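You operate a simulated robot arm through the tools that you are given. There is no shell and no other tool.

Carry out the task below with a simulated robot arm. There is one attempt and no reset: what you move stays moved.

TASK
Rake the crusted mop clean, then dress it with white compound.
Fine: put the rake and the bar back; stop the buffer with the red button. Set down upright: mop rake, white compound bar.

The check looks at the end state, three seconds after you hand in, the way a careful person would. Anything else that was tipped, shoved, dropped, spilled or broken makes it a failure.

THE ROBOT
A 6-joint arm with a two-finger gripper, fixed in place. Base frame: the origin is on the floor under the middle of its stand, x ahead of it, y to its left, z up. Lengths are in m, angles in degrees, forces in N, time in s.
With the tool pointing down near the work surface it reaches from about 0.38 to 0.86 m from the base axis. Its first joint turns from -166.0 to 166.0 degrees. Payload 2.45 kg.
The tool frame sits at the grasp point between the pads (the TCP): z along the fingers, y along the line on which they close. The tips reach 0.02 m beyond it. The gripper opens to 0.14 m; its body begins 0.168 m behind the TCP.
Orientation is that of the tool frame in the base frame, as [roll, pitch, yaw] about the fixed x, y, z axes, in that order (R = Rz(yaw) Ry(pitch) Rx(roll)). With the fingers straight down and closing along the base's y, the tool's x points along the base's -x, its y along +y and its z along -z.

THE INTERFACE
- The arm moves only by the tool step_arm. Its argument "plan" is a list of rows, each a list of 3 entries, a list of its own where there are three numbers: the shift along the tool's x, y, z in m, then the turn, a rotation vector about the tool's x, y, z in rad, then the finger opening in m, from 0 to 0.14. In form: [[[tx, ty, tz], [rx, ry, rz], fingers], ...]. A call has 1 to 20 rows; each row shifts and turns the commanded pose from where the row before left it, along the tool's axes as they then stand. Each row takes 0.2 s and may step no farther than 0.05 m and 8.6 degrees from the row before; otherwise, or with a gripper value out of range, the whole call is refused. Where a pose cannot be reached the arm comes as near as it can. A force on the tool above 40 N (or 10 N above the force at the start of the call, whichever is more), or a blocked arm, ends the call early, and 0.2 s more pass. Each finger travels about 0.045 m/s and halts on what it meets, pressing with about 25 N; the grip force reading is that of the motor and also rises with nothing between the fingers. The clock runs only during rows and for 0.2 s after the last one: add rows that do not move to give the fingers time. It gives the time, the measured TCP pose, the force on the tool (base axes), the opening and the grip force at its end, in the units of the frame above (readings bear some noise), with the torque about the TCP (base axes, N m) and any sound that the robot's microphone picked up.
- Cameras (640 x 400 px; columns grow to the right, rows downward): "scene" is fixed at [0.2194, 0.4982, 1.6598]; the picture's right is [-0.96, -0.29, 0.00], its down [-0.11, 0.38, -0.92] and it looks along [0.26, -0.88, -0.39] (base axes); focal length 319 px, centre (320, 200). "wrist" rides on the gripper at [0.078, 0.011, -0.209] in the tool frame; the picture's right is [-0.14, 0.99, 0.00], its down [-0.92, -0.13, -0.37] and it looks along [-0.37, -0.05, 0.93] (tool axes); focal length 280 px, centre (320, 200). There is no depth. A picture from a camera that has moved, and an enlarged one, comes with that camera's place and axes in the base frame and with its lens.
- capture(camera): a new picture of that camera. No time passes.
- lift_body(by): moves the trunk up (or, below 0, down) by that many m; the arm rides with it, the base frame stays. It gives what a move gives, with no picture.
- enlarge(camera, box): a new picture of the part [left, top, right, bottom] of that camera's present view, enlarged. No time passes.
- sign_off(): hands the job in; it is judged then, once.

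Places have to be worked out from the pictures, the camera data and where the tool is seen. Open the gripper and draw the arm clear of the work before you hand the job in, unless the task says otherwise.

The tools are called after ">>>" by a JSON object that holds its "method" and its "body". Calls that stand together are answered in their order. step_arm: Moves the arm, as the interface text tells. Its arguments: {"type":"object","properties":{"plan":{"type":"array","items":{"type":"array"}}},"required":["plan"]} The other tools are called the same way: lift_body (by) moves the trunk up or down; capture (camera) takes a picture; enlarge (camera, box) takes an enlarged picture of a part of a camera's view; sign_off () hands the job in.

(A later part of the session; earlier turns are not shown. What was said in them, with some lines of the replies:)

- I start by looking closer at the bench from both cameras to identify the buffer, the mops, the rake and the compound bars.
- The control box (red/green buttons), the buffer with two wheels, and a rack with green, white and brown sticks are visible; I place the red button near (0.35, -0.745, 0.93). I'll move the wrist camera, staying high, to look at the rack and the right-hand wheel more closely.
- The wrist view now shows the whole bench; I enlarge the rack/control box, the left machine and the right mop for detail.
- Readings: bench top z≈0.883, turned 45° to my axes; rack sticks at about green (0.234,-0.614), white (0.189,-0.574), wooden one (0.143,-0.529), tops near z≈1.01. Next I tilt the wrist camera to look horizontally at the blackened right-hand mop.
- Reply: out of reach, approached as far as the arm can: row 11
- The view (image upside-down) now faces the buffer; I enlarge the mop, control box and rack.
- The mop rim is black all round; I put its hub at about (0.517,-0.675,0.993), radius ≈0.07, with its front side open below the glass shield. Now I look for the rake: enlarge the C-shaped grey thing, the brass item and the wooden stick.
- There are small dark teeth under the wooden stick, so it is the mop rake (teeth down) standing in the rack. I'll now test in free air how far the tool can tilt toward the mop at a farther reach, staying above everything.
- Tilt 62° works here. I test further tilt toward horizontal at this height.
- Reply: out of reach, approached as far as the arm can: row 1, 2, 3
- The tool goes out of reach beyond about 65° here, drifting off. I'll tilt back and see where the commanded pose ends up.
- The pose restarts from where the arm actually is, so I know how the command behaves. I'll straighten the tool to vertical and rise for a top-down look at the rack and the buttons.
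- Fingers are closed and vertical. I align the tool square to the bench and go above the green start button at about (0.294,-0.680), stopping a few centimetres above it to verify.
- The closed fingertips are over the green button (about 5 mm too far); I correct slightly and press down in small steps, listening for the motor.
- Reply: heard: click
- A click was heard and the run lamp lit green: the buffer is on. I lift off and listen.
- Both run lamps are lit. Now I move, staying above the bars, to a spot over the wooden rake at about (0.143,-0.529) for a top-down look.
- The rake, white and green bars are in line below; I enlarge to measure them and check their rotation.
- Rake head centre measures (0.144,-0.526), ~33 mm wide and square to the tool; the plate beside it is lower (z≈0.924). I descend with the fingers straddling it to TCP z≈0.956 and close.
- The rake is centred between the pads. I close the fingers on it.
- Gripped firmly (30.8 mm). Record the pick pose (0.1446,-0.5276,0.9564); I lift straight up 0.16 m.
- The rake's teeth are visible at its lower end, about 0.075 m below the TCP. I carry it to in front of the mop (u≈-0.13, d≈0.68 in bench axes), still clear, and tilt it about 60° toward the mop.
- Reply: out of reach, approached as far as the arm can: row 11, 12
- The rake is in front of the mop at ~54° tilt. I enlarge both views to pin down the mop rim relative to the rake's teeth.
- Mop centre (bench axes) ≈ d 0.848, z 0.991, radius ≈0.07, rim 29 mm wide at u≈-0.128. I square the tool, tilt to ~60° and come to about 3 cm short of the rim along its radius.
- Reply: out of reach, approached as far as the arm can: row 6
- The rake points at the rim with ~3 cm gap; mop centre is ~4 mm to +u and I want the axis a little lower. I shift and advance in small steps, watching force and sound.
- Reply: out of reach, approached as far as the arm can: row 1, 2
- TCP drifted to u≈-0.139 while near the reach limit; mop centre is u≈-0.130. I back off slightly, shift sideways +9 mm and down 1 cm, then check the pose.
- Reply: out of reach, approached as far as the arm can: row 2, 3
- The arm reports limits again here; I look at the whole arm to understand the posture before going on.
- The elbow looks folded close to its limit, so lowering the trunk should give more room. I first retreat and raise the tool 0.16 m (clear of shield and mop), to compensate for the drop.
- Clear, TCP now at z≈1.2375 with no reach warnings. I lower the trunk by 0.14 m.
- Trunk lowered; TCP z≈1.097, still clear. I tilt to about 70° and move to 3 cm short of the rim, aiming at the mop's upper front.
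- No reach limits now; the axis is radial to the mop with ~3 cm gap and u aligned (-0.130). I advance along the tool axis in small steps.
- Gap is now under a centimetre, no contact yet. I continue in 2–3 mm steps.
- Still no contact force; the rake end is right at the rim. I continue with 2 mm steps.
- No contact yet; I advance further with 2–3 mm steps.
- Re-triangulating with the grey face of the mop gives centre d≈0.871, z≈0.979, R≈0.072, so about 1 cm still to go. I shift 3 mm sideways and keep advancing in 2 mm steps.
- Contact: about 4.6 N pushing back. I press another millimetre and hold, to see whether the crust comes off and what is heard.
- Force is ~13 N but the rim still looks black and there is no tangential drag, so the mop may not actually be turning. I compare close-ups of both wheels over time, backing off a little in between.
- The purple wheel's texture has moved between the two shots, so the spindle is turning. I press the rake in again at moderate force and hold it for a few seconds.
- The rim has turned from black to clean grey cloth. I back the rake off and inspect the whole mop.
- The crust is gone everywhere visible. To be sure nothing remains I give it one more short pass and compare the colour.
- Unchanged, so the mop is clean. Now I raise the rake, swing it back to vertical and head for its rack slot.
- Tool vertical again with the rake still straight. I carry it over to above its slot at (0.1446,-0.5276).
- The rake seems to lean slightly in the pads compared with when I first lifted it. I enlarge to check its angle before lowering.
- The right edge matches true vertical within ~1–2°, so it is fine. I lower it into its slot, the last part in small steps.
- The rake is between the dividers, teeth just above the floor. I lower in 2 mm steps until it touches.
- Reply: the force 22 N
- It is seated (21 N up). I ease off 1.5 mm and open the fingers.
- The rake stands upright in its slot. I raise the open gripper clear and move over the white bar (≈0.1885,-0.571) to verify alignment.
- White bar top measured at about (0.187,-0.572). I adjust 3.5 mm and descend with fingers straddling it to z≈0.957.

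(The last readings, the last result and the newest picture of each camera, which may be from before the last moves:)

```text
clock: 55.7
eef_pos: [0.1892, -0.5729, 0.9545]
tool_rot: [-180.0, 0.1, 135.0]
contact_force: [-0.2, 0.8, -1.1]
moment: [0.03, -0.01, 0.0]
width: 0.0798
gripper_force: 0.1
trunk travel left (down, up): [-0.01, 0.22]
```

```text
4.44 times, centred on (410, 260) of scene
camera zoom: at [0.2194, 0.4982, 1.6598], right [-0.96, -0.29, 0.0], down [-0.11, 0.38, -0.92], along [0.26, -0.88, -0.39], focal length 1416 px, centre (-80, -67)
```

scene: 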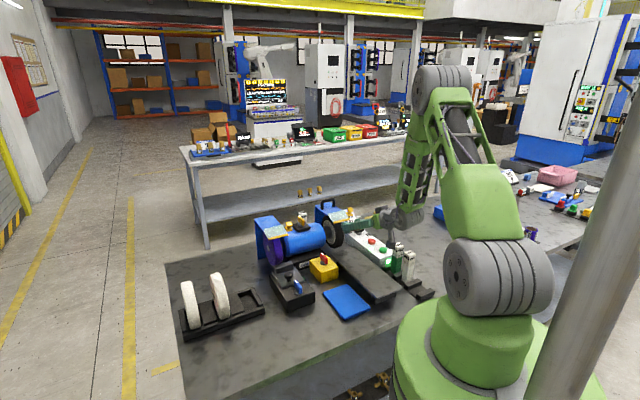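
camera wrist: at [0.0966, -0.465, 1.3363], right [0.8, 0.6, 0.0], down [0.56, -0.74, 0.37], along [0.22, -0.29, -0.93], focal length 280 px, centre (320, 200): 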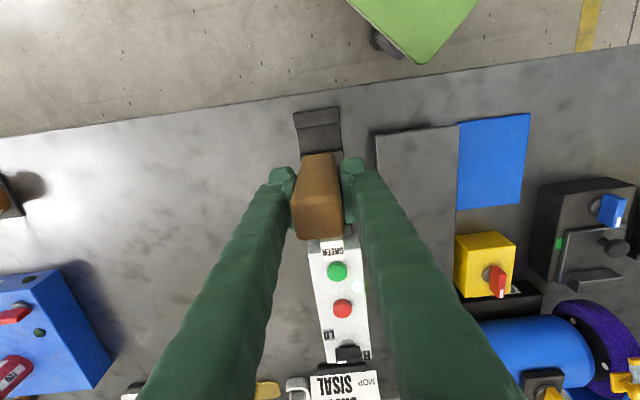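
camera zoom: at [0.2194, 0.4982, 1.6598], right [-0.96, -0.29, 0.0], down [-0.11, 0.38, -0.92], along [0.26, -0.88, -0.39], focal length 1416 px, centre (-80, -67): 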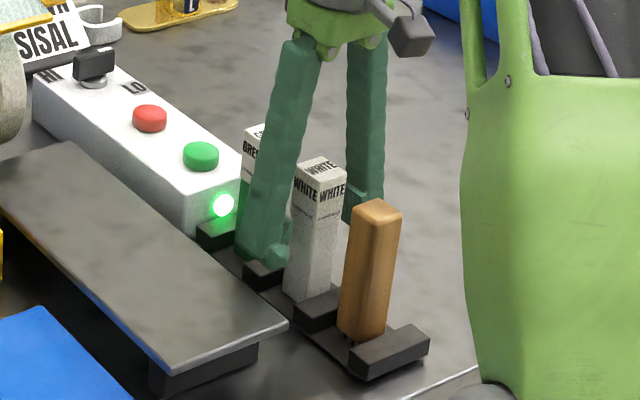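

Centred. I close on the white bar.

>>> {"method": "step_arm", "body": {"plan": [[[0, 0, 0], [0, 0, 0], 0.05], [[0, 0, 0], [0, 0, 0], 0.03], [[0, 0, 0], [0, 0, 0], 0.02], [[0, 0, 0], [0, 0, 0], 0.01], [[0, 0, 0], [0, 0, 0], 0.0], [[0, 0, 0], [0, 0, 0], 0.0]]}}

>>> {"method": "step_arm", "body": {"plan": [[[0, 0, -0.01], [0, 0, 0], 0.0], [[0, 0, -0.025], [0, 0, 0], 0.0], [[0, 0, -0.04], [0, 0, 0], 0.0], [[0, 0, -0.04], [0, 0, 0], 0.0], [[0, 0, -0.04], [0, 0, 0], 0.0], [[0, 0, -0.04], [0, 0, 0], 0.0]]}}

>>> {"method": "enlarge", "body": {"camera": "scene", "box": [360, 190, 450, 310]}}

```text
clock: 57.1
eef_pos: [0.1886, -0.573, 0.9551]
tool_rot: [179.8, 0.1, 135.1]
contact_force: [-0.1, -0.3, -0.6]
moment: [0.05, 0.01, -0.02]
width: 0.029
gripper_force: 25.0
trunk travel left (down, up): [-0.01, 0.22]
```

```text
clock: 58.5
eef_pos: [0.1892, -0.5723, 1.1528]
tool_rot: [180.0, 0.1, 135.0]
contact_force: [0.0, -0.4, -2.2]
moment: [-0.05, -0.02, -0.01]
width: 0.0287
gripper_force: 25.1
trunk travel left (down, up): [-0.01, 0.22]
```

```text
3.33 times, centred on (405, 250) of scene
camera zoom: at [0.2194, 0.4982, 1.6598], right [-0.96, -0.29, 0.0], down [-0.11, 0.38, -0.92], along [0.26, -0.88, -0.39], focal length 1062 px, centre (37, 33)
```

zoom: 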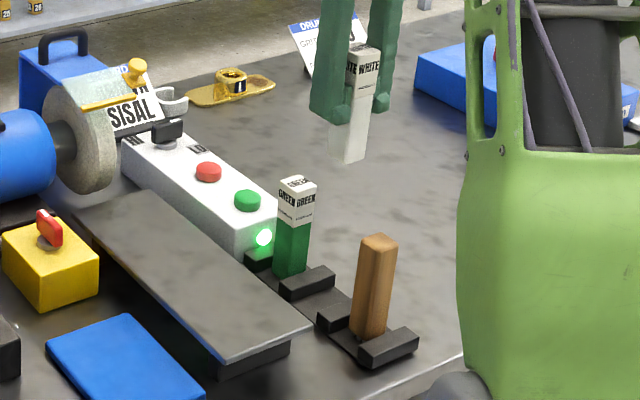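

White bar lifted (pick pose 0.1888,-0.573,0.9548), everything else undisturbed. I carry it in front of the mop at the same safe height and tilt it as I did the rake.

>>> {"method": "step_arm", "body": {"plan": [[[-0.0293, 0.0278, -0.003], [0, 0, 0], 0.0], [[-0.0293, 0.0278, -0.003], [0, 0, 0], 0.0], [[-0.0293, 0.0278, -0.003], [0, 0, 0], 0.0], [[-0.0293, 0.0278, -0.003], [0, 0, 0], 0.0], [[-0.0293, 0.0278, -0.002], [0, 0, 0], 0.0], [[0, 0, 0], [0, -0.1352, 0], 0.0], [[0, 0, 0], [0, -0.1352, 0], 0.0], [[0, 0, 0], [0, -0.1352, 0], 0.0], [[0, 0, 0], [0, -0.1352, 0], 0.0], [[0, 0, 0], [0, -0.1352, 0], 0.0], [[0, 0, 0], [0, -0.1352, 0], 0.0], [[0, 0, 0], [0, -0.1352, 0], 0.0], [[0, 0, 0], [0, -0.1352, 0], 0.0], [[0, 0, 0], [0, -0.1352, 0], 0.0]]}}

>>> {"method": "enlarge", "body": {"camera": "scene", "box": [300, 180, 430, 290]}}

```text
clock: 61.5
eef_pos: [0.3902, -0.5772, 1.166]
tool_rot: [179.9, 69.9, 134.9]
contact_force: [0.3, 0.8, -1.5]
moment: [0.02, 0.0, -0.01]
width: 0.029
gripper_force: 25.3
trunk travel left (down, up): [-0.01, 0.22]
```

```text
3.64 times, centred on (365, 235) of scene
camera zoom: at [0.2194, 0.4982, 1.6598], right [-0.96, -0.29, 0.0], down [-0.11, 0.38, -0.92], along [0.26, -0.88, -0.39], focal length 1159 px, centre (156, 73)
```

zoom: 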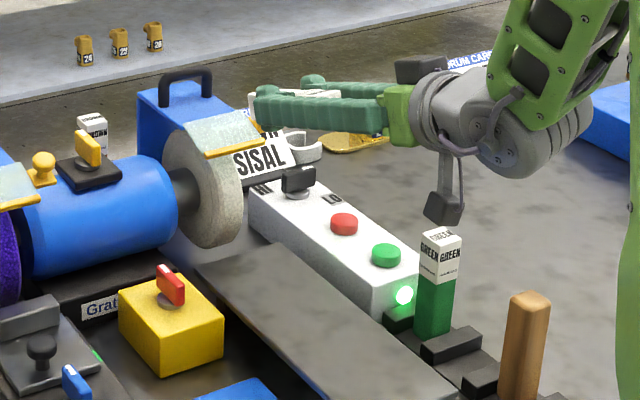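

Bar is horizontal-ish in front of the mop, same pose as before with no reach warnings. I descend to the pre-contact point.

>>> {"method": "step_arm", "body": {"plan": [[[0.0369, 0, 0.0135], [0, 0, 0], 0.0], [[0.0369, 0, 0.0135], [0, 0, 0], 0.0], [[0.0369, 0, 0.0135], [0, 0, 0], 0.0], [[0, 0, 0], [0, 0, 0], 0.0]]}}

>>> {"method": "enlarge", "body": {"camera": "wrist", "box": [220, 30, 420, 230]}}

>>> {"method": "enlarge", "body": {"camera": "scene", "box": [310, 190, 390, 260]}}

```text
clock: 62.5
eef_pos: [0.3914, -0.578, 1.0489]
tool_rot: [178.5, 69.6, 133.9]
contact_force: [-0.4, 0.1, -1.7]
moment: [0.01, 0.02, 0.02]
width: 0.029
gripper_force: 25.1
trunk travel left (down, up): [-0.01, 0.22]
```

```text
2.00 times, centred on (320, 130) of wrist
camera zoom: at [0.2396, -0.4135, 1.0478], right [0.73, 0.67, 0.14], down [-0.11, -0.08, 0.99], along [0.67, -0.74, 0.02], focal length 561 px, centre (320, 340)
```

zoom: 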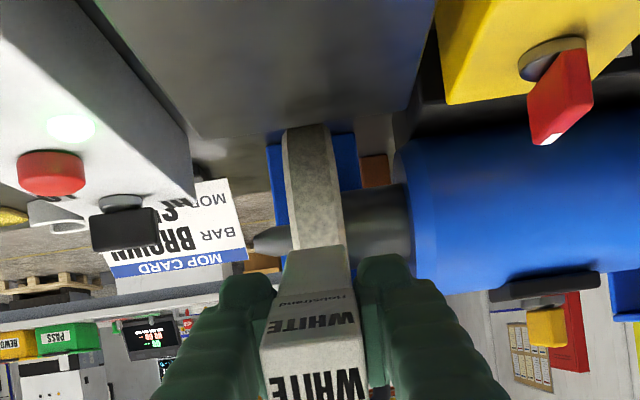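

```text
5.71 times, centred on (350, 225) of scene
camera zoom: at [0.2194, 0.4982, 1.6598], right [-0.96, -0.29, 0.0], down [-0.11, 0.38, -0.92], along [0.26, -0.88, -0.39], focal length 1821 px, centre (149, 57)
```

zoom: 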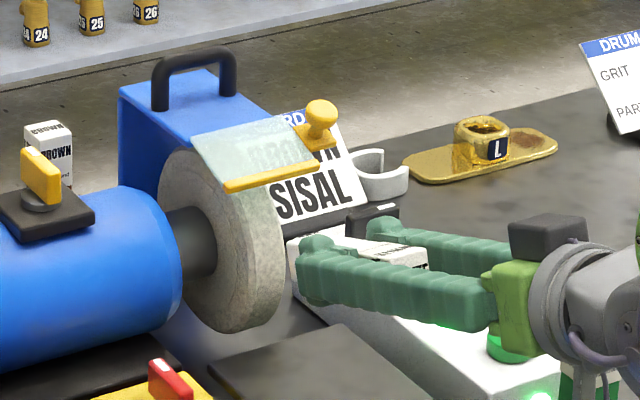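

Aligned as with the rake (u≈-0.132, ~48 mm of travel expected to contact). I advance 36 mm, then in 2 mm steps.

>>> {"method": "step_arm", "body": {"plan": [[[0, 0, 0.015], [0, 0, 0], 0.0], [[0.001, 0, 0.013], [0, 0, 0], 0.0], [[0, 0, 0.008], [0, 0, 0], 0.0], [[0, 0, 0.003], [0, 0, 0], 0.0], [[0, 0, 0.002], [0, 0, 0], 0.0], [[0, 0, 0], [0, 0, 0], 0.0]]}}

>>> {"method": "enlarge", "body": {"camera": "scene", "box": [325, 205, 365, 250]}}

```text
clock: 63.9
eef_pos: [0.4178, -0.6053, 1.0337]
tool_rot: [179.4, 69.8, 134.6]
contact_force: [0.3, -0.2, -2.1]
moment: [0.0, 0.01, 0.02]
width: 0.0291
gripper_force: 24.4
trunk travel left (down, up): [-0.01, 0.22]
```

```text
8.89 times, centred on (345, 228) of scene
camera zoom: at [0.2194, 0.4982, 1.6598], right [-0.96, -0.29, 0.0], down [-0.11, 0.38, -0.92], along [0.26, -0.88, -0.39], focal length 2833 px, centre (98, -44)
```

zoom: 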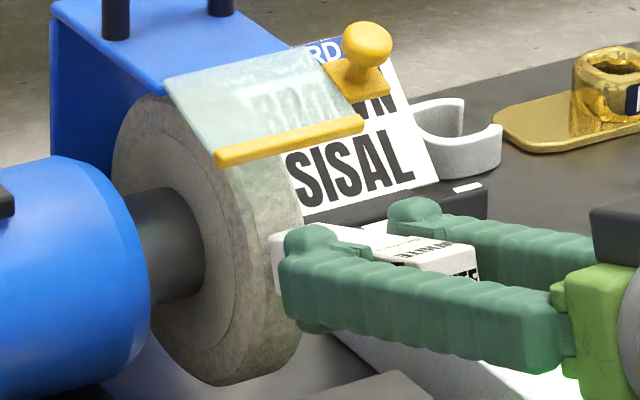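

The bar end is within about a centimetre of the rim, no contact yet. I continue in 2 mm steps.

>>> {"method": "step_arm", "body": {"plan": [[[0, 0, 0.002], [0, 0, 0], 0.0], [[0, 0, 0.002], [0, 0, 0], 0.0], [[0, 0, 0.002], [0, 0, 0], 0.0]]}}

```text
clock: 64.7
eef_pos: [0.4209, -0.6092, 1.0311]
tool_rot: [179.5, 69.8, 134.6]
contact_force: [1.7, 0.5, -2.6]
moment: [0.02, 0.0, -0.03]
width: 0.029
gripper_force: 24.9
trunk travel left (down, up): [-0.01, 0.22]
```

No contact force yet; three more 2 mm steps.

>>> {"method": "step_arm", "body": {"plan": [[[0, 0, 0.002], [0, 0, 0], 0.0], [[0, 0, 0.002], [0, 0, 0], 0.0], [[0, 0, 0.0015], [0, 0, 0], 0.0]]}}

>>> {"method": "enlarge", "body": {"camera": "scene", "box": [325, 205, 365, 250]}}

```text
clock: 65.5
eef_pos: [0.4229, -0.6114, 1.0293]
tool_rot: [179.5, 69.8, 134.6]
contact_force: [-13.3, 14.0, 4.1]
moment: [0.08, 0.08, -0.06]
width: 0.029
gripper_force: 25.2
trunk travel left (down, up): [-0.01, 0.22]
```

```text
8.89 times, centred on (345, 228) of scene
camera zoom: at [0.2194, 0.4982, 1.6598], right [-0.96, -0.29, 0.0], down [-0.11, 0.38, -0.92], along [0.26, -0.88, -0.39], focal length 2833 px, centre (98, -44)
```

zoom: 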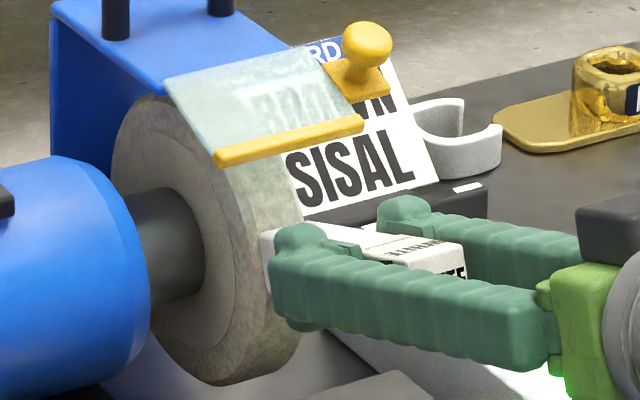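

Contact at ~19 N, a bit firm. I ease back 1 mm and hold it against the turning mop for about 2.5 s.

>>> {"method": "step_arm", "body": {"plan": [[[0, 0, -0.0012], [0, 0, 0], 0.0], [[0, 0, 0], [0, 0, 0], 0.0], [[0, 0, 0], [0, 0, 0], 0.0], [[0, 0, 0], [0, 0, 0], 0.0], [[0, 0, 0], [0, 0, 0], 0.0], [[0, 0, 0], [0, 0, 0], 0.0], [[0, 0, 0], [0, 0, 0], 0.0], [[0, 0, 0], [0, 0, 0], 0.0]]}}

>>> {"method": "enlarge", "body": {"camera": "scene", "box": [325, 205, 365, 250]}}

>>> {"method": "enlarge", "body": {"camera": "wrist", "box": [250, 50, 390, 190]}}

```text
clock: 67.3
eef_pos: [0.4244, -0.6101, 1.0308]
tool_rot: [179.6, 69.9, 134.8]
contact_force: [-8.9, 8.2, 1.4]
moment: [0.16, 0.1, 0.02]
width: 0.0291
gripper_force: 25.4
trunk travel left (down, up): [-0.01, 0.22]
```

```text
8.89 times, centred on (345, 228) of scene
camera zoom: at [0.2194, 0.4982, 1.6598], right [-0.96, -0.29, 0.0], down [-0.11, 0.38, -0.92], along [0.26, -0.88, -0.39], focal length 2833 px, centre (98, -44)
```

zoom: 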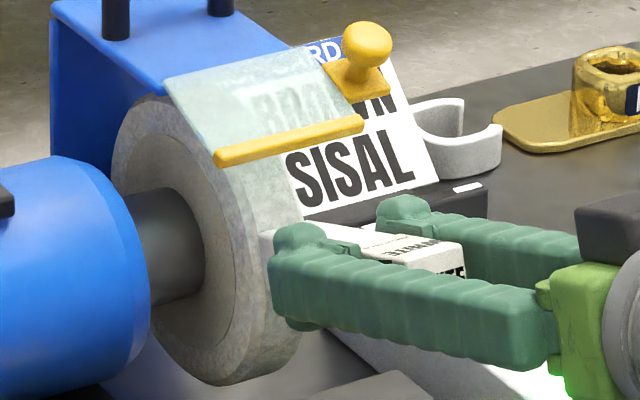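

```text
2.86 times, centred on (320, 120) of wrist
camera zoom: at [0.2732, -0.4461, 1.0287], right [0.73, 0.67, 0.13], down [-0.11, -0.07, 0.99], along [0.67, -0.74, 0.02], focal length 801 px, centre (320, 429)
```

zoom: 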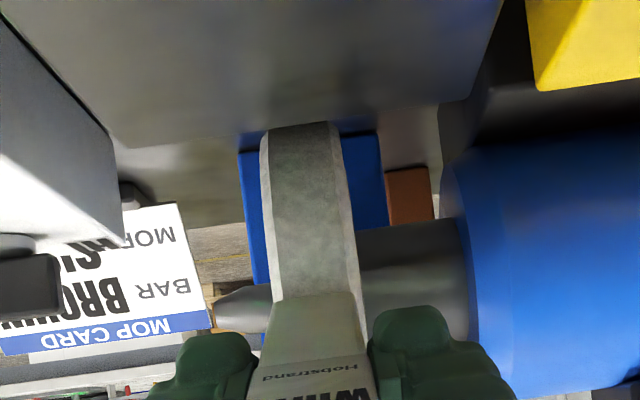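

The rim has changed to a paler, whitish tone. I back off and inspect the coating.

>>> {"method": "step_arm", "body": {"plan": [[[0, 0, -0.01], [0, 0, 0], 0.0], [[0, 0, -0.02], [0, 0, 0], 0.0], [[0, 0, -0.015], [0, 0, 0], 0.0]]}}

>>> {"method": "enlarge", "body": {"camera": "scene", "box": [310, 195, 370, 255]}}

>>> {"method": "enlarge", "body": {"camera": "wrist", "box": [250, 50, 390, 190]}}

```text
clock: 68.1
eef_pos: [0.3951, -0.5815, 1.0472]
tool_rot: [178.6, 69.7, 134.0]
contact_force: [-0.3, -0.1, -1.8]
moment: [0.0, -0.01, 0.0]
width: 0.0287
gripper_force: 25.2
trunk travel left (down, up): [-0.01, 0.22]
```

```text
6.67 times, centred on (340, 225) of scene
camera zoom: at [0.2194, 0.4982, 1.6598], right [-0.96, -0.29, 0.0], down [-0.11, 0.38, -0.92], along [0.26, -0.88, -0.39], focal length 2124 px, centre (187, 33)
```

zoom: 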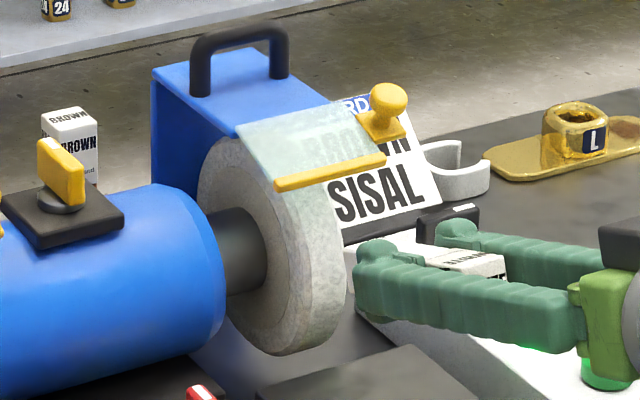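

```text
2.86 times, centred on (320, 120) of wrist
camera zoom: at [0.2437, -0.4177, 1.0453], right [0.73, 0.67, 0.14], down [-0.11, -0.08, 0.99], along [0.67, -0.74, 0.02], focal length 801 px, centre (320, 429)
```

zoom: 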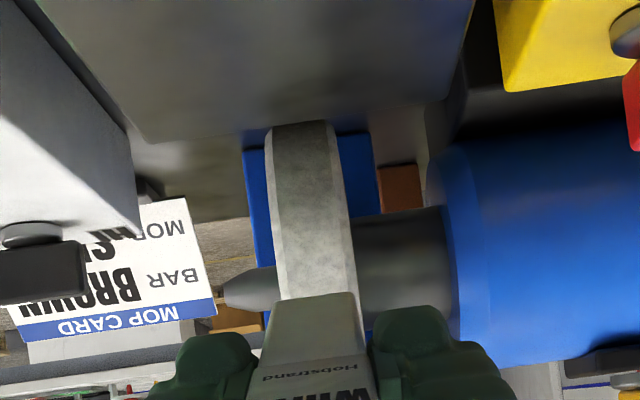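

The rim now carries an even white coat, clearly paler than after raking. Dressing is done; I raise the bar, swing it vertical and return toward the rack.

>>> {"method": "step_arm", "body": {"plan": [[[-0.0375, 0, -0.0139], [0, 0, 0], 0.0], [[-0.0375, 0, -0.0139], [0, 0, 0], 0.0], [[-0.0375, 0, -0.0139], [0, 0, 0], 0.0], [[0, 0, 0], [0, 0.1352, 0], 0.0], [[0, 0, 0], [0, 0.1352, 0], 0.0], [[0, 0, 0], [0, 0.1352, 0], 0.0], [[0, 0, 0], [0, 0.1352, 0], 0.0], [[0, 0, 0], [0, 0.1352, 0], 0.0], [[0, 0, 0], [0, 0.1352, 0], 0.0], [[0, 0, 0], [0, 0.1352, 0], 0.0], [[0, 0, 0], [0, 0.1352, 0], 0.0], [[0, 0, 0], [0, 0.1352, 0], 0.0]]}}

```text
clock: 70.7
eef_pos: [0.3948, -0.582, 1.1657]
tool_rot: [-179.9, 0.0, 134.9]
contact_force: [0.9, 0.3, -2.8]
moment: [-0.02, 0.01, -0.02]
width: 0.0291
gripper_force: 24.8
trunk travel left (down, up): [-0.01, 0.22]
```

Vertical again. I carry the bar over its empty slot at (0.1888,-0.573) and check before lowering.

>>> {"method": "step_arm", "body": {"plan": [[[0.0304, -0.0279, 0], [0, 0, -0.002], 0.0], [[0.0304, -0.0279, 0], [0, 0, 0], 0.0], [[0.0304, -0.0279, 0], [0, 0, 0], 0.0], [[0.0304, -0.0279, 0], [0, 0, 0], 0.0], [[0.0304, -0.0277, 0], [0, 0, 0], 0.0], [[0, 0, 0.04], [0, 0, 0], 0.0], [[0, 0, 0], [0, 0, 0], 0.0]]}}

>>> {"method": "enlarge", "body": {"camera": "wrist", "box": [250, 60, 390, 270]}}

>>> {"method": "enlarge", "body": {"camera": "scene", "box": [370, 205, 440, 305]}}

```text
clock: 72.3
eef_pos: [0.188, -0.5721, 1.1237]
tool_rot: [179.9, 0.2, 135.2]
contact_force: [1.7, -0.7, -2.4]
moment: [0.07, 0.04, 0.0]
width: 0.0286
gripper_force: 25.1
trunk travel left (down, up): [-0.01, 0.22]
```

```text
1.90 times, centred on (320, 165) of wrist
camera zoom: at [0.1402, -0.5112, 1.3326], right [0.8, 0.61, 0.0], down [0.56, -0.74, 0.37], along [0.22, -0.29, -0.93], focal length 534 px, centre (320, 267)
```

zoom: 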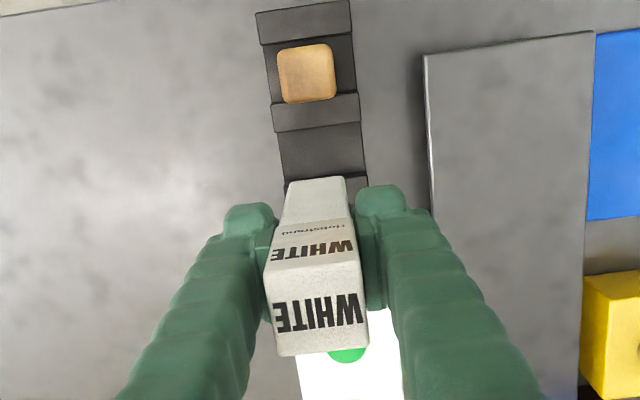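

```text
4.00 times, centred on (405, 255) of scene
camera zoom: at [0.2194, 0.4982, 1.6598], right [-0.96, -0.29, 0.0], down [-0.11, 0.38, -0.92], along [0.26, -0.88, -0.39], focal length 1275 px, centre (-20, -20)
```

zoom: 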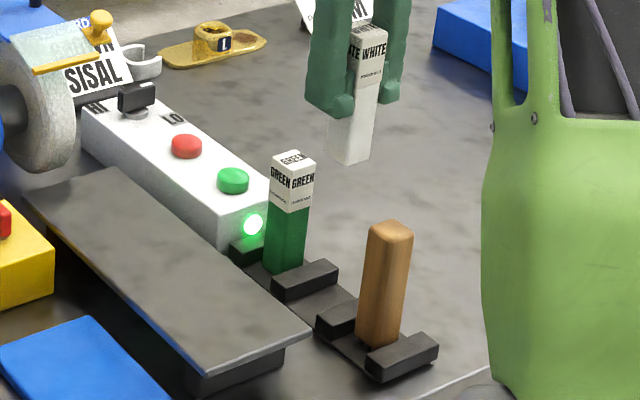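

The bar hangs straight over the empty middle slot. I lower it, slowing for the last centimetre.

>>> {"method": "step_arm", "body": {"plan": [[[-0.0012, 0, 0.03], [0, 0, 0.003], 0.0], [[0, 0, 0.04], [0, 0, 0], 0.0], [[0, 0, 0.04], [0, 0, 0], 0.0], [[0, 0, 0.03], [0, 0, 0], 0.0], [[0, 0, 0.014], [0, 0, 0], 0.0], [[0, 0, 0.006], [0, 0, 0], 0.0], [[0, 0, 0.003], [0, 0, 0], 0.0], [[0, 0, 0], [0, 0, 0], 0.0]]}}

>>> {"method": "enlarge", "body": {"camera": "scene", "box": [380, 215, 440, 305]}}

>>> {"method": "enlarge", "body": {"camera": "wrist", "box": [250, 60, 390, 270]}}

```text
clock: 74.1
eef_pos: [0.1898, -0.5751, 0.9608]
tool_rot: [179.8, 0.0, 135.0]
contact_force: [0.0, -0.6, -1.7]
moment: [-0.01, 0.0, 0.02]
width: 0.029
gripper_force: 24.7
trunk travel left (down, up): [-0.01, 0.22]
```

```text
4.44 times, centred on (410, 260) of scene
camera zoom: at [0.2194, 0.4982, 1.6598], right [-0.96, -0.29, 0.0], down [-0.11, 0.38, -0.92], along [0.26, -0.88, -0.39], focal length 1416 px, centre (-80, -67)
```

zoom: 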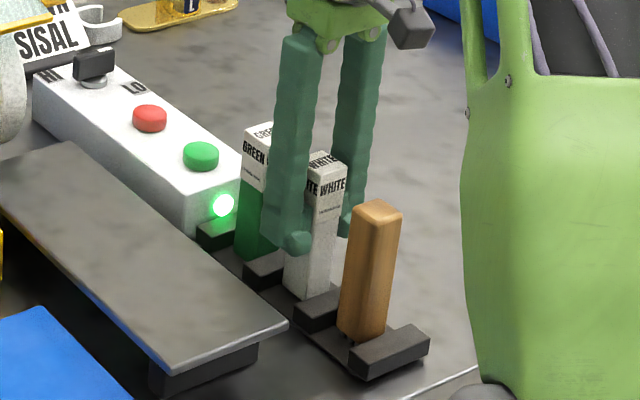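

```text
1.90 times, centred on (320, 165) of wrist
camera zoom: at [0.1414, -0.5116, 1.1703], right [0.8, 0.6, 0.0], down [0.56, -0.74, 0.37], along [0.22, -0.29, -0.93], focal length 534 px, centre (320, 267)
```

zoom: 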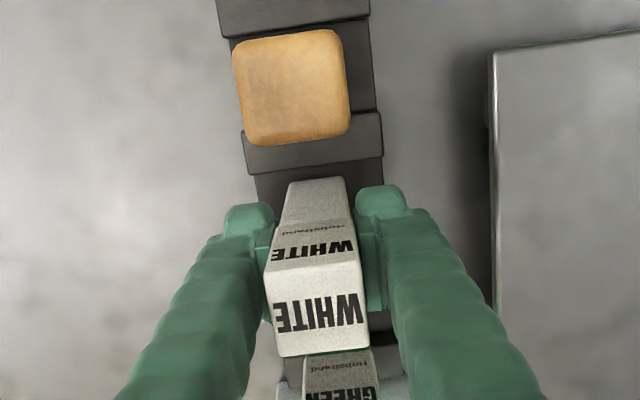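

The bar is in the slot region (about 2 mm too far); I correct and lower in 2 mm steps until it seats.

>>> {"method": "step_arm", "body": {"plan": [[[0.0015, 0.0005, 0.0], [0, 0, 0], 0.0], [[0, 0, 0.002], [0, 0, 0], 0.0], [[0, 0, 0.002], [0, 0, 0], 0.0], [[0, 0, 0.0015], [0, 0, 0], 0.0], [[0, 0, 0], [0, 0, 0], 0.0]]}}

```text
clock: 75.3
eef_pos: [0.1885, -0.5722, 0.9577]
tool_rot: [180.0, 0.3, 135.1]
contact_force: [1.0, 1.1, 13.6]
moment: [0.0, 0.17, 0.0]
width: 0.0286
gripper_force: 25.0
trunk travel left (down, up): [-0.01, 0.22]
```

It touches at z≈0.9577, about 2–3 mm higher than at pick-up; I check whether it rests on a divider edge.

>>> {"method": "enlarge", "body": {"camera": "scene", "box": [385, 225, 435, 300]}}

>>> {"method": "enlarge", "body": {"camera": "wrist", "box": [270, 100, 370, 200]}}

>>> {"method": "enlarge", "body": {"camera": "scene", "box": [400, 255, 430, 295]}}

```text
5.33 times, centred on (410, 262) of scene
camera zoom: at [0.2194, 0.4982, 1.6598], right [-0.96, -0.29, 0.0], down [-0.11, 0.38, -0.92], along [0.26, -0.88, -0.39], focal length 1700 px, centre (-160, -133)
```

zoom: 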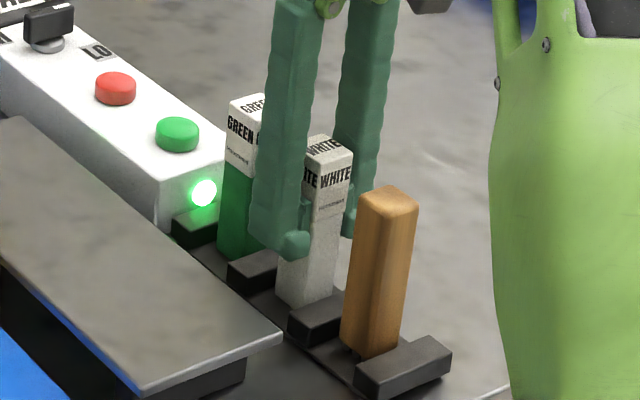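

```text
4.00 times, centred on (320, 150) of wrist
camera zoom: at [0.1406, -0.5095, 1.1659], right [0.8, 0.6, 0.0], down [0.56, -0.74, 0.37], along [0.23, -0.3, -0.93], focal length 1122 px, centre (320, 400)
```

zoom: 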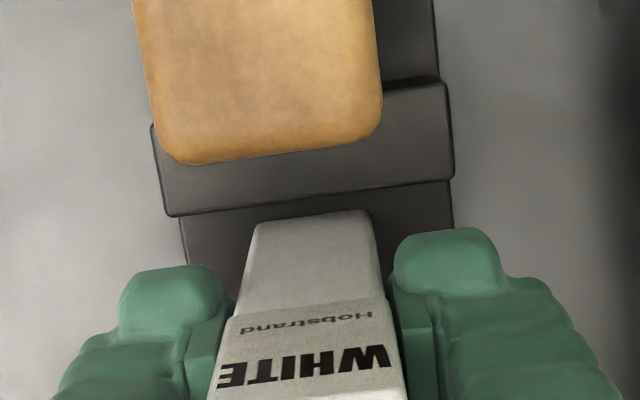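

```text
10.00 times, centred on (415, 275) of scene
camera zoom: at [0.2194, 0.4982, 1.6598], right [-0.96, -0.29, 0.0], down [-0.11, 0.38, -0.92], along [0.26, -0.88, -0.39], focal length 3187 px, centre (-630, -550)
```

zoom: 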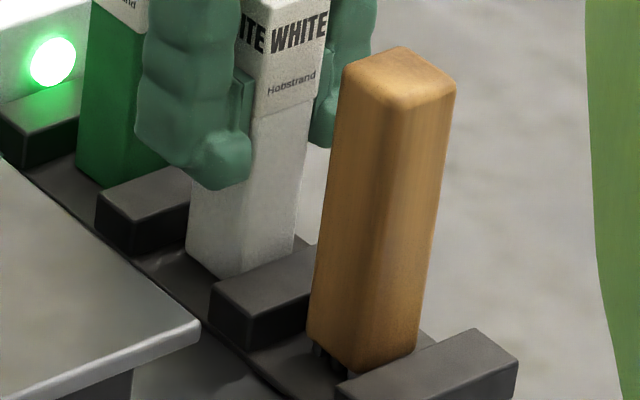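

The bar sits between the dividers with its foot at the slot floor, matching its original picture position within ~1–2 mm. I ease off 1 mm and open the fingers slowly.

>>> {"method": "step_arm", "body": {"plan": [[[0, 0, -0.001], [0, 0, 0], 0.0], [[0, 0, 0], [0, 0, 0], 0.03], [[0, 0, 0], [0, 0, 0], 0.036], [[0, 0, 0], [0, 0, 0], 0.045], [[0, 0, 0], [0, 0, 0], 0.06], [[0, 0, 0], [0, 0, 0], 0.08], [[0, 0, 0], [0, 0, 0], 0.08], [[0, 0, 0], [0, 0, 0], 0.08]]}}

>>> {"method": "enlarge", "body": {"camera": "scene", "box": [385, 225, 435, 300]}}

>>> {"method": "enlarge", "body": {"camera": "wrist", "box": [250, 90, 390, 270]}}

```text
clock: 77.1
eef_pos: [0.1886, -0.5723, 0.9576]
tool_rot: [179.9, 0.2, 134.9]
contact_force: [-0.6, 0.6, 0.0]
moment: [0.03, -0.03, 0.0]
width: 0.08
gripper_force: 0.1
trunk travel left (down, up): [-0.01, 0.22]
```

```text
5.33 times, centred on (410, 262) of scene
camera zoom: at [0.2194, 0.4982, 1.6598], right [-0.96, -0.29, 0.0], down [-0.11, 0.38, -0.92], along [0.26, -0.88, -0.39], focal length 1700 px, centre (-160, -133)
```

zoom: 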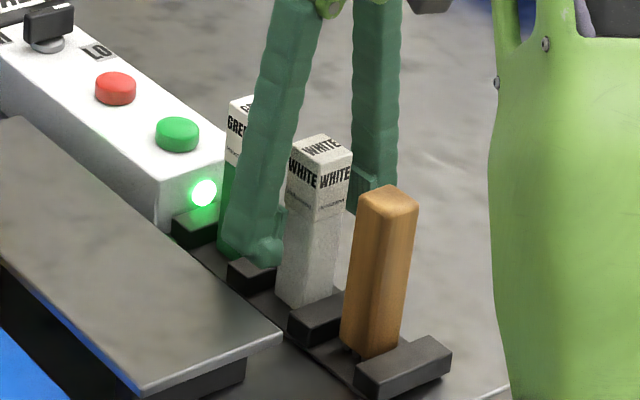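

```text
2.22 times, centred on (320, 180) of wrist
camera zoom: at [0.1406, -0.5098, 1.1658], right [0.8, 0.6, 0.0], down [0.56, -0.74, 0.37], along [0.22, -0.29, -0.93], focal length 623 px, centre (320, 244)
```

zoom: 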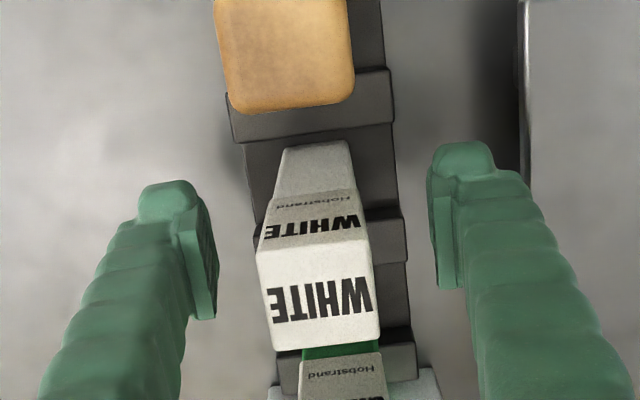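

The white bar stands upright on its own in its slot. I raise the open gripper straight up, close it, and move over the red button.

>>> {"method": "step_arm", "body": {"plan": [[[0, 0, -0.03], [0, 0, 0], 0.08], [[0, 0, -0.045], [0, 0, 0], 0.08], [[0, 0, -0.045], [0, 0, 0], 0.08], [[0, 0, -0.045], [0, 0, 0], 0.08], [[0, 0, -0.015], [0, 0, 0], 0.05], [[-0.04, 0, 0], [0, 0, 0], 0.02], [[-0.04, 0, 0], [0, 0, 0], 0.0], [[-0.04, 0, 0], [0, 0, 0], 0.0], [[-0.04, 0, 0], [0, 0, 0], 0.0], [[-0.04, 0, 0], [0, 0, 0], 0.0], [[-0.028, 0, 0], [0, 0, 0], 0.0], [[0, 0, 0], [0, 0, 0], 0.0]]}}

>>> {"method": "capture", "body": {"camera": "wrist"}}

>>> {"method": "enlarge", "body": {"camera": "scene", "box": [320, 190, 440, 310]}}

```text
clock: 79.7
eef_pos: [0.3424, -0.7134, 1.1312]
tool_rot: [180.0, 0.2, 135.0]
contact_force: [-0.7, 0.7, 0.3]
moment: [-0.06, -0.03, 0.03]
width: 0.0001
gripper_force: 25.1
out of reach, approached as far as the arm can: row 11
trunk travel left (down, up): [-0.01, 0.22]
```

```text
taken
camera wrist: at [0.2942, -0.65, 1.3407], right [0.8, 0.6, 0.0], down [0.56, -0.74, 0.37], along [0.22, -0.3, -0.93], focal length 280 px, centre (320, 200)
```

wrist: 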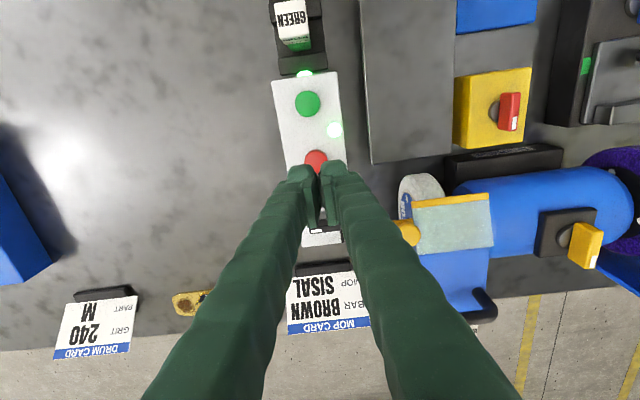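

```text
3.33 times, centred on (380, 250) of scene
camera zoom: at [0.2194, 0.4982, 1.6598], right [-0.96, -0.29, 0.0], down [-0.11, 0.38, -0.92], along [0.26, -0.88, -0.39], focal length 1062 px, centre (120, 33)
```

zoom: 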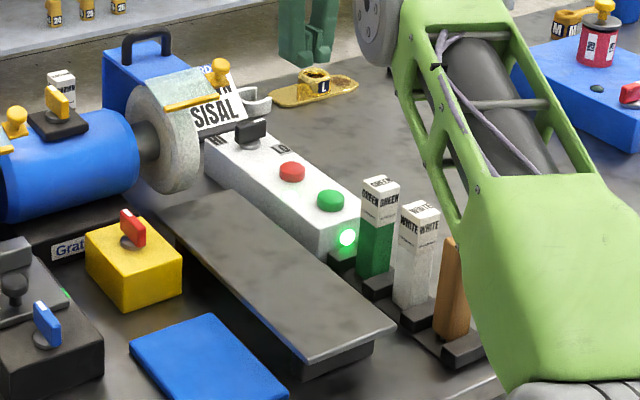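

I'm near the outer reach with the trunk low, so I raise the trunk back by 0.14 m (the arm rides up, away from everything).

>>> {"method": "lift_body", "body": {"by": 0.14}}

>>> {"method": "enlarge", "body": {"camera": "scene", "box": [320, 190, 440, 310]}}

```text
clock: 81.3
eef_pos: [0.3439, -0.7132, 1.2703]
tool_rot: [179.9, 0.1, 134.9]
contact_force: [0.5, 0.3, 0.5]
moment: [0.01, 0.01, 0.01]
width: 0.0
gripper_force: 25.0
trunk travel left (down, up): [-0.15, 0.08]
```

```text
3.33 times, centred on (380, 250) of scene
camera zoom: at [0.2194, 0.4982, 1.6598], right [-0.96, -0.29, 0.0], down [-0.11, 0.38, -0.92], along [0.26, -0.88, -0.39], focal length 1062 px, centre (120, 33)
```

zoom: 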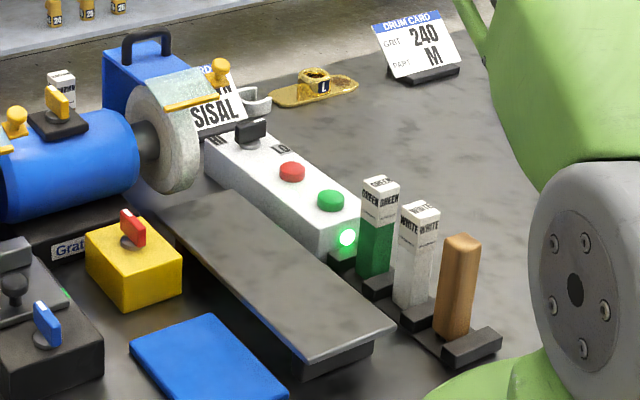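

Trunk is back up. Red button is at about (0.350,-0.733,0.945); I move over it and down to ~5 cm above.

>>> {"method": "step_arm", "body": {"plan": [[[-0.0092, -0.0049, 0.03], [0, 0, 0], 0.0], [[-0.0091, -0.0048, 0.04], [0, 0, 0], 0.0], [[0, 0, 0.045], [0, 0, 0], 0.0], [[0, 0, 0.045], [0, 0, 0], 0.0], [[0, 0, 0.045], [0, 0, 0], 0.0], [[0, 0, 0.045], [0, 0, 0], 0.0], [[0, 0, 0], [0, 0, 0], 0.0]]}}

>>> {"method": "enlarge", "body": {"camera": "wrist", "box": [220, 90, 420, 290]}}

>>> {"method": "enlarge", "body": {"camera": "scene", "box": [330, 190, 430, 290]}}

```text
clock: 82.9
eef_pos: [0.3495, -0.7359, 1.0203]
tool_rot: [179.9, 0.2, 135.0]
contact_force: [0.3, -0.4, -0.4]
moment: [0.03, 0.0, 0.01]
width: 0.0
gripper_force: 24.9
trunk travel left (down, up): [-0.15, 0.08]
```

```text
2.00 times, centred on (320, 190) of wrist
camera zoom: at [0.3004, -0.6722, 1.2295], right [0.8, 0.6, 0.0], down [0.56, -0.74, 0.37], along [0.22, -0.29, -0.93], focal length 561 px, centre (320, 220)
```

zoom: 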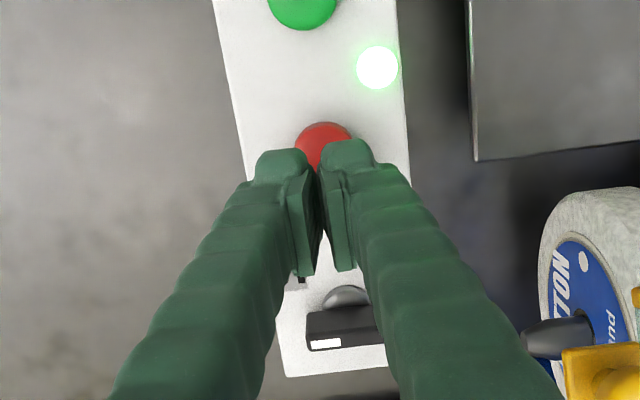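

```text
4.00 times, centred on (380, 240) of scene
camera zoom: at [0.2194, 0.4982, 1.6598], right [-0.96, -0.29, 0.0], down [-0.11, 0.38, -0.92], along [0.26, -0.88, -0.39], focal length 1275 px, centre (80, 40)
```

zoom: 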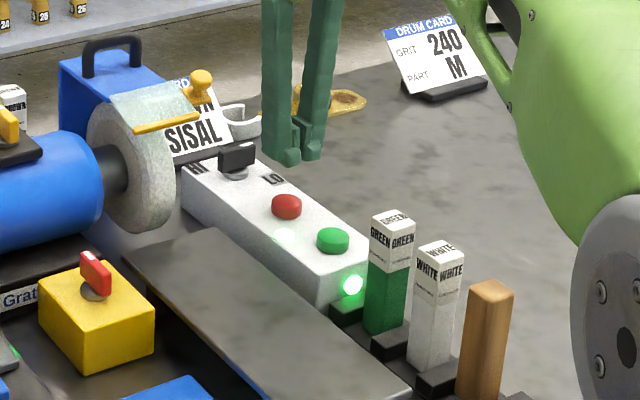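

Fingertips are ~5 mm beyond the button centre; I correct and press down in small steps, as with the green one.

>>> {"method": "step_arm", "body": {"plan": [[[0.005, 0.001, 0.025], [0, 0, 0], 0.0], [[0, 0, 0.017], [0, 0, 0], 0.0], [[0, 0, 0.004], [0, 0, 0], 0.0], [[0, 0, 0.004], [0, 0, 0], 0.0], [[0, 0, 0.004], [0, 0, 0], 0.0], [[0, 0, 0.004], [0, 0, 0], 0.0]]}}

>>> {"method": "enlarge", "body": {"camera": "scene", "box": [330, 190, 430, 290]}}

```text
clock: 84.3
eef_pos: [0.3462, -0.7296, 0.9637]
tool_rot: [-179.9, 0.2, 135.0]
contact_force: [-0.9, 1.0, 4.8]
moment: [0.03, -0.03, 0.01]
width: 0.0001
gripper_force: 24.5
trunk travel left (down, up): [-0.15, 0.08]
heard: click
```

```text
4.00 times, centred on (380, 240) of scene
camera zoom: at [0.2194, 0.4982, 1.6598], right [-0.96, -0.29, 0.0], down [-0.11, 0.38, -0.92], along [0.26, -0.88, -0.39], focal length 1275 px, centre (80, 40)
```

zoom: 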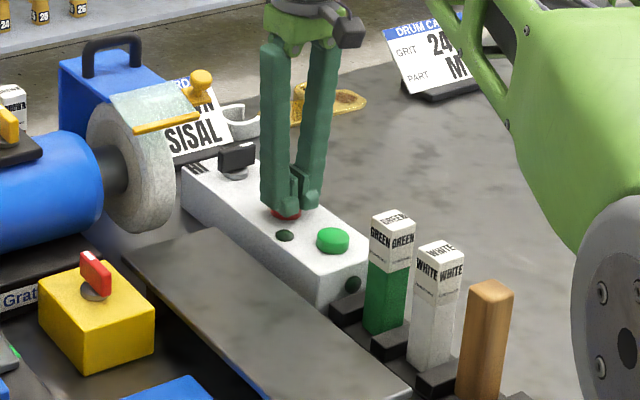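

A click, and both run lamps went dark: the buffer is stopped. I lift off, retreat high and toward the base, and open the gripper.

>>> {"method": "step_arm", "body": {"plan": [[[0, 0, -0.03], [0, 0, 0], 0.0], [[0, 0, -0.045], [0, 0, 0], 0.0], [[0, 0, -0.045], [0, 0, 0], 0.0], [[0, 0, -0.045], [0, 0, 0], 0.0], [[0, 0, -0.045], [0, 0, 0], 0.0], [[0, 0, -0.045], [0, 0, 0], 0.04], [[0.04, 0.02, -0.02], [0, 0, 0], 0.08], [[0.04, 0.02, -0.02], [0, 0, 0], 0.12], [[0.04, 0.02, -0.01], [0, 0, 0], 0.14], [[0.04, 0.02, 0], [0, 0, 0], 0.14], [[0, 0, 0], [0, 0, 0], 0.14], [[0, 0, 0], [0, 0, 0], 0.14]]}}

>>> {"method": "capture", "body": {"camera": "scene"}}

>>> {"method": "capture", "body": {"camera": "wrist"}}

>>> {"method": "enlarge", "body": {"camera": "scene", "box": [240, 185, 450, 310]}}

>>> {"method": "enlarge", "body": {"camera": "scene", "box": [255, 225, 295, 270]}}

```text
clock: 86.9
eef_pos: [0.2901, -0.5588, 1.2684]
tool_rot: [-180.0, 0.2, 135.0]
contact_force: [-0.1, -0.3, 0.5]
moment: [-0.02, -0.02, 0.02]
width: 0.1377
gripper_force: 0.0
trunk travel left (down, up): [-0.15, 0.08]
```

```text
taken
```

scene: 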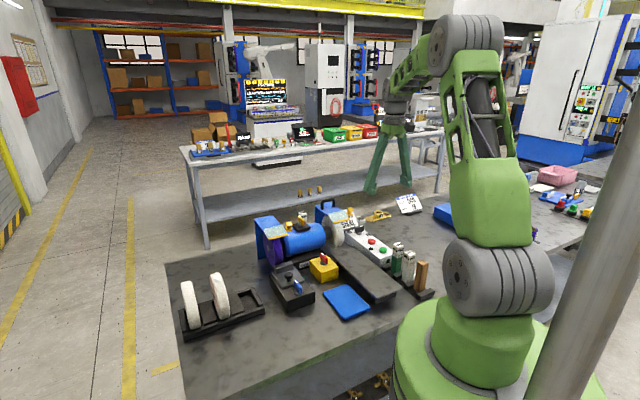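

```text
taken
camera wrist: at [0.2404, -0.4966, 1.4777], right [0.8, 0.6, 0.0], down [0.56, -0.74, 0.37], along [0.22, -0.3, -0.93], focal length 280 px, centre (320, 200)
```

wrist: 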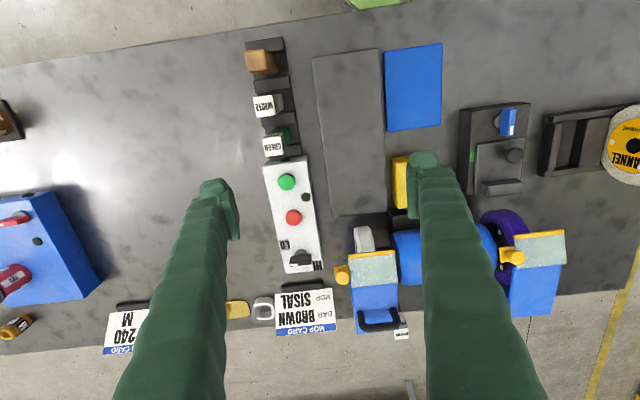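

```text
3.05 times, centred on (345, 248) of scene
camera zoom: at [0.2194, 0.4982, 1.6598], right [-0.96, -0.29, 0.0], down [-0.11, 0.38, -0.92], along [0.26, -0.88, -0.39], focal length 971 px, centre (244, 55)
```

zoom: 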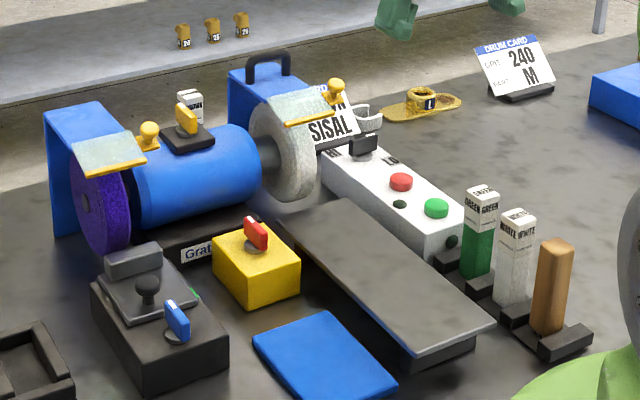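

```text
8.89 times, centred on (275, 248) of scene
camera zoom: at [0.2194, 0.4982, 1.6598], right [-0.96, -0.29, 0.0], down [-0.11, 0.38, -0.92], along [0.26, -0.88, -0.39], focal length 2833 px, centre (720, -222)
```

zoom: 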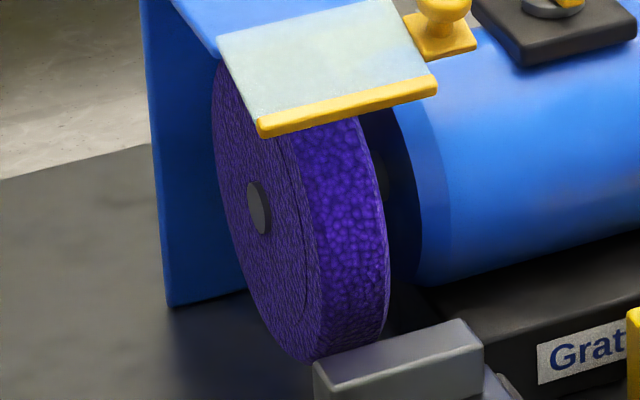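

All items stand in place and the arm is clear. I take a last close look at the mop and rack, and let a second pass to confirm the wheel has stopped.

>>> {"method": "step_arm", "body": {"plan": [[[0, 0, 0], [0, 0, 0], 0.14], [[0, 0, 0], [0, 0, 0], 0.14], [[0, 0, 0], [0, 0, 0], 0.14], [[0, 0, 0], [0, 0, 0], 0.14], [[0, 0, 0], [0, 0, 0], 0.14]]}}

>>> {"method": "enlarge", "body": {"camera": "scene", "box": [255, 225, 295, 270]}}

>>> {"method": "enlarge", "body": {"camera": "scene", "box": [310, 195, 370, 255]}}

>>> {"method": "enlarge", "body": {"camera": "scene", "box": [380, 230, 440, 305]}}

>>> {"method": "enlarge", "body": {"camera": "wrist", "box": [230, 30, 430, 290]}}

```text
clock: 88.1
eef_pos: [0.289, -0.5595, 1.2686]
tool_rot: [179.9, 0.0, 135.1]
contact_force: [-0.3, -0.6, 1.3]
moment: [0.04, -0.05, -0.01]
width: 0.1398
gripper_force: 0.1
trunk travel left (down, up): [-0.15, 0.08]
```

```text
8.89 times, centred on (275, 248) of scene
camera zoom: at [0.2194, 0.4982, 1.6598], right [-0.96, -0.29, 0.0], down [-0.11, 0.38, -0.92], along [0.26, -0.88, -0.39], focal length 2833 px, centre (720, -222)
```

zoom: 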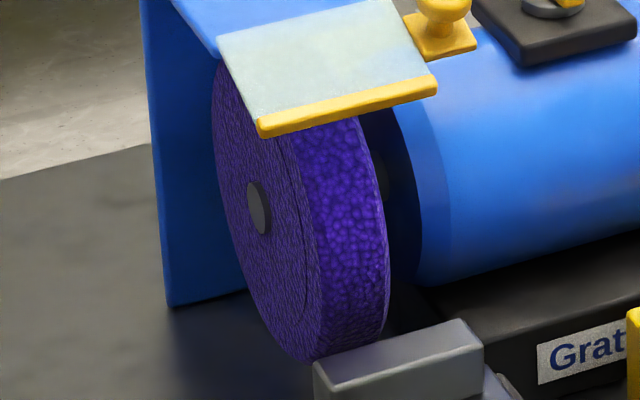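

```text
6.67 times, centred on (340, 225) of scene
camera zoom: at [0.2194, 0.4982, 1.6598], right [-0.96, -0.29, 0.0], down [-0.11, 0.38, -0.92], along [0.26, -0.88, -0.39], focal length 2124 px, centre (187, 33)
```

zoom: 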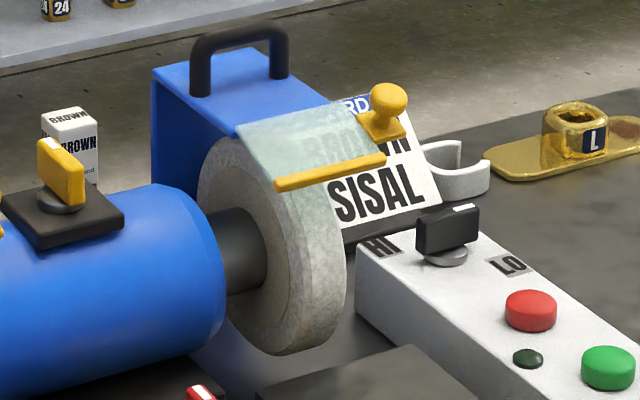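

```text
5.33 times, centred on (410, 268) of scene
camera zoom: at [0.2194, 0.4982, 1.6598], right [-0.96, -0.29, 0.0], down [-0.11, 0.38, -0.92], along [0.26, -0.88, -0.39], focal length 1700 px, centre (-160, -160)
```

zoom: 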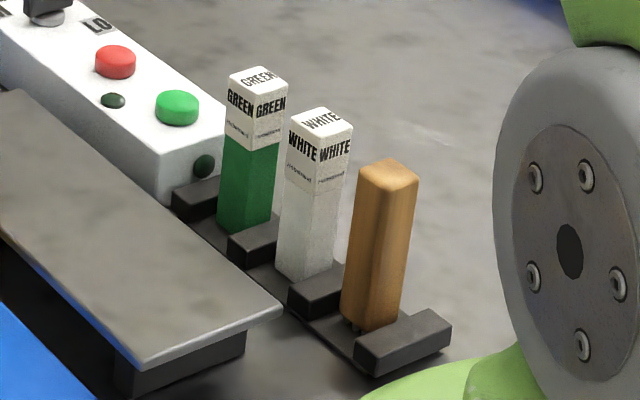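

```text
1.54 times, centred on (330, 160) of wrist
camera zoom: at [0.2407, -0.4972, 1.4774], right [0.8, 0.6, 0.0], down [0.56, -0.74, 0.37], along [0.22, -0.29, -0.93], focal length 431 px, centre (305, 262)
```

zoom: 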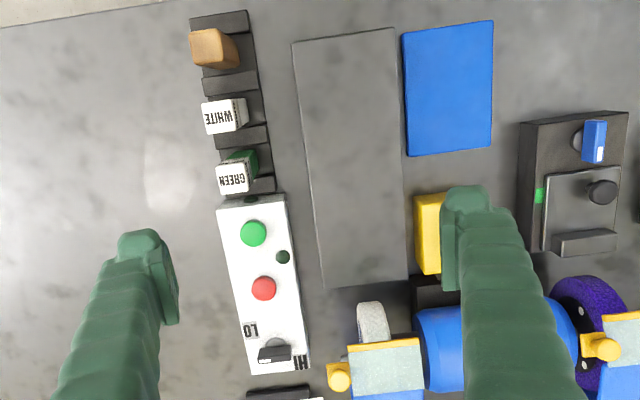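

I zoom in further on the mop rim to be certain the white coat is really there.

>>> {"method": "enlarge", "body": {"camera": "scene", "box": [325, 210, 350, 250]}}

>>> {"method": "enlarge", "body": {"camera": "wrist", "box": [340, 210, 400, 270]}}

```text
10.00 times, centred on (338, 230) of scene
camera zoom: at [0.2194, 0.4982, 1.6598], right [-0.96, -0.29, 0.0], down [-0.11, 0.38, -0.92], along [0.26, -0.88, -0.39], focal length 3187 px, centre (145, -100)
```

zoom: 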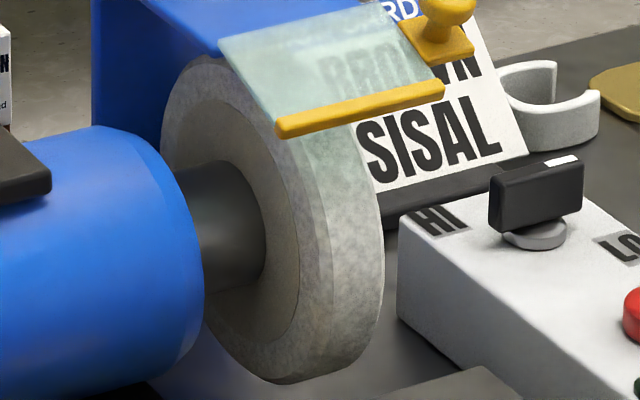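

```text
6.67 times, centred on (370, 240) of wrist
camera zoom: at [0.2407, -0.4972, 1.4774], right [0.8, 0.6, 0.0], down [0.56, -0.74, 0.37], along [0.22, -0.29, -0.93], focal length 1869 px, centre (-13, -67)
```

zoom: 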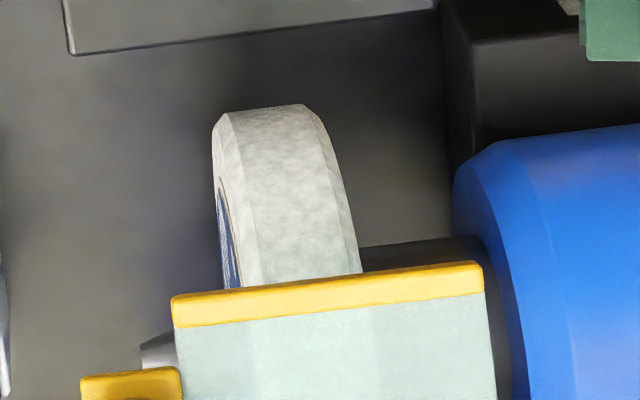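

The rim now shows a whitish coat against the beige uncoated face. The lamps are dark, and the rake and white bar stand upright in their slots. The gripper is open and clear, so I hand in.

>>> {"method": "sign_off", "body": {}}

```text
The job is handed in.
```

I raked the crusted mop until its rim went from black to clean cloth, then dressed it with white compound. I have handed the job in; I have not seen the result of the check.

- **Mop:** The black crust is gone everywhere I could see. The rim now looks whitish next to the uncoated face. I judged the coat by eye after about two seconds of contact.
- **Rake and bar:** Both stand upright in their own rack slots, within about 1–2 mm of where they started.
- **Buffer:** I stopped it with the red button. There was a click and both run lamps went dark.
- **Rest of the bench:** Nothing else looked moved in the final pictures. The trunk is back at its starting height, and the arm is clear above the bench with the gripper open.
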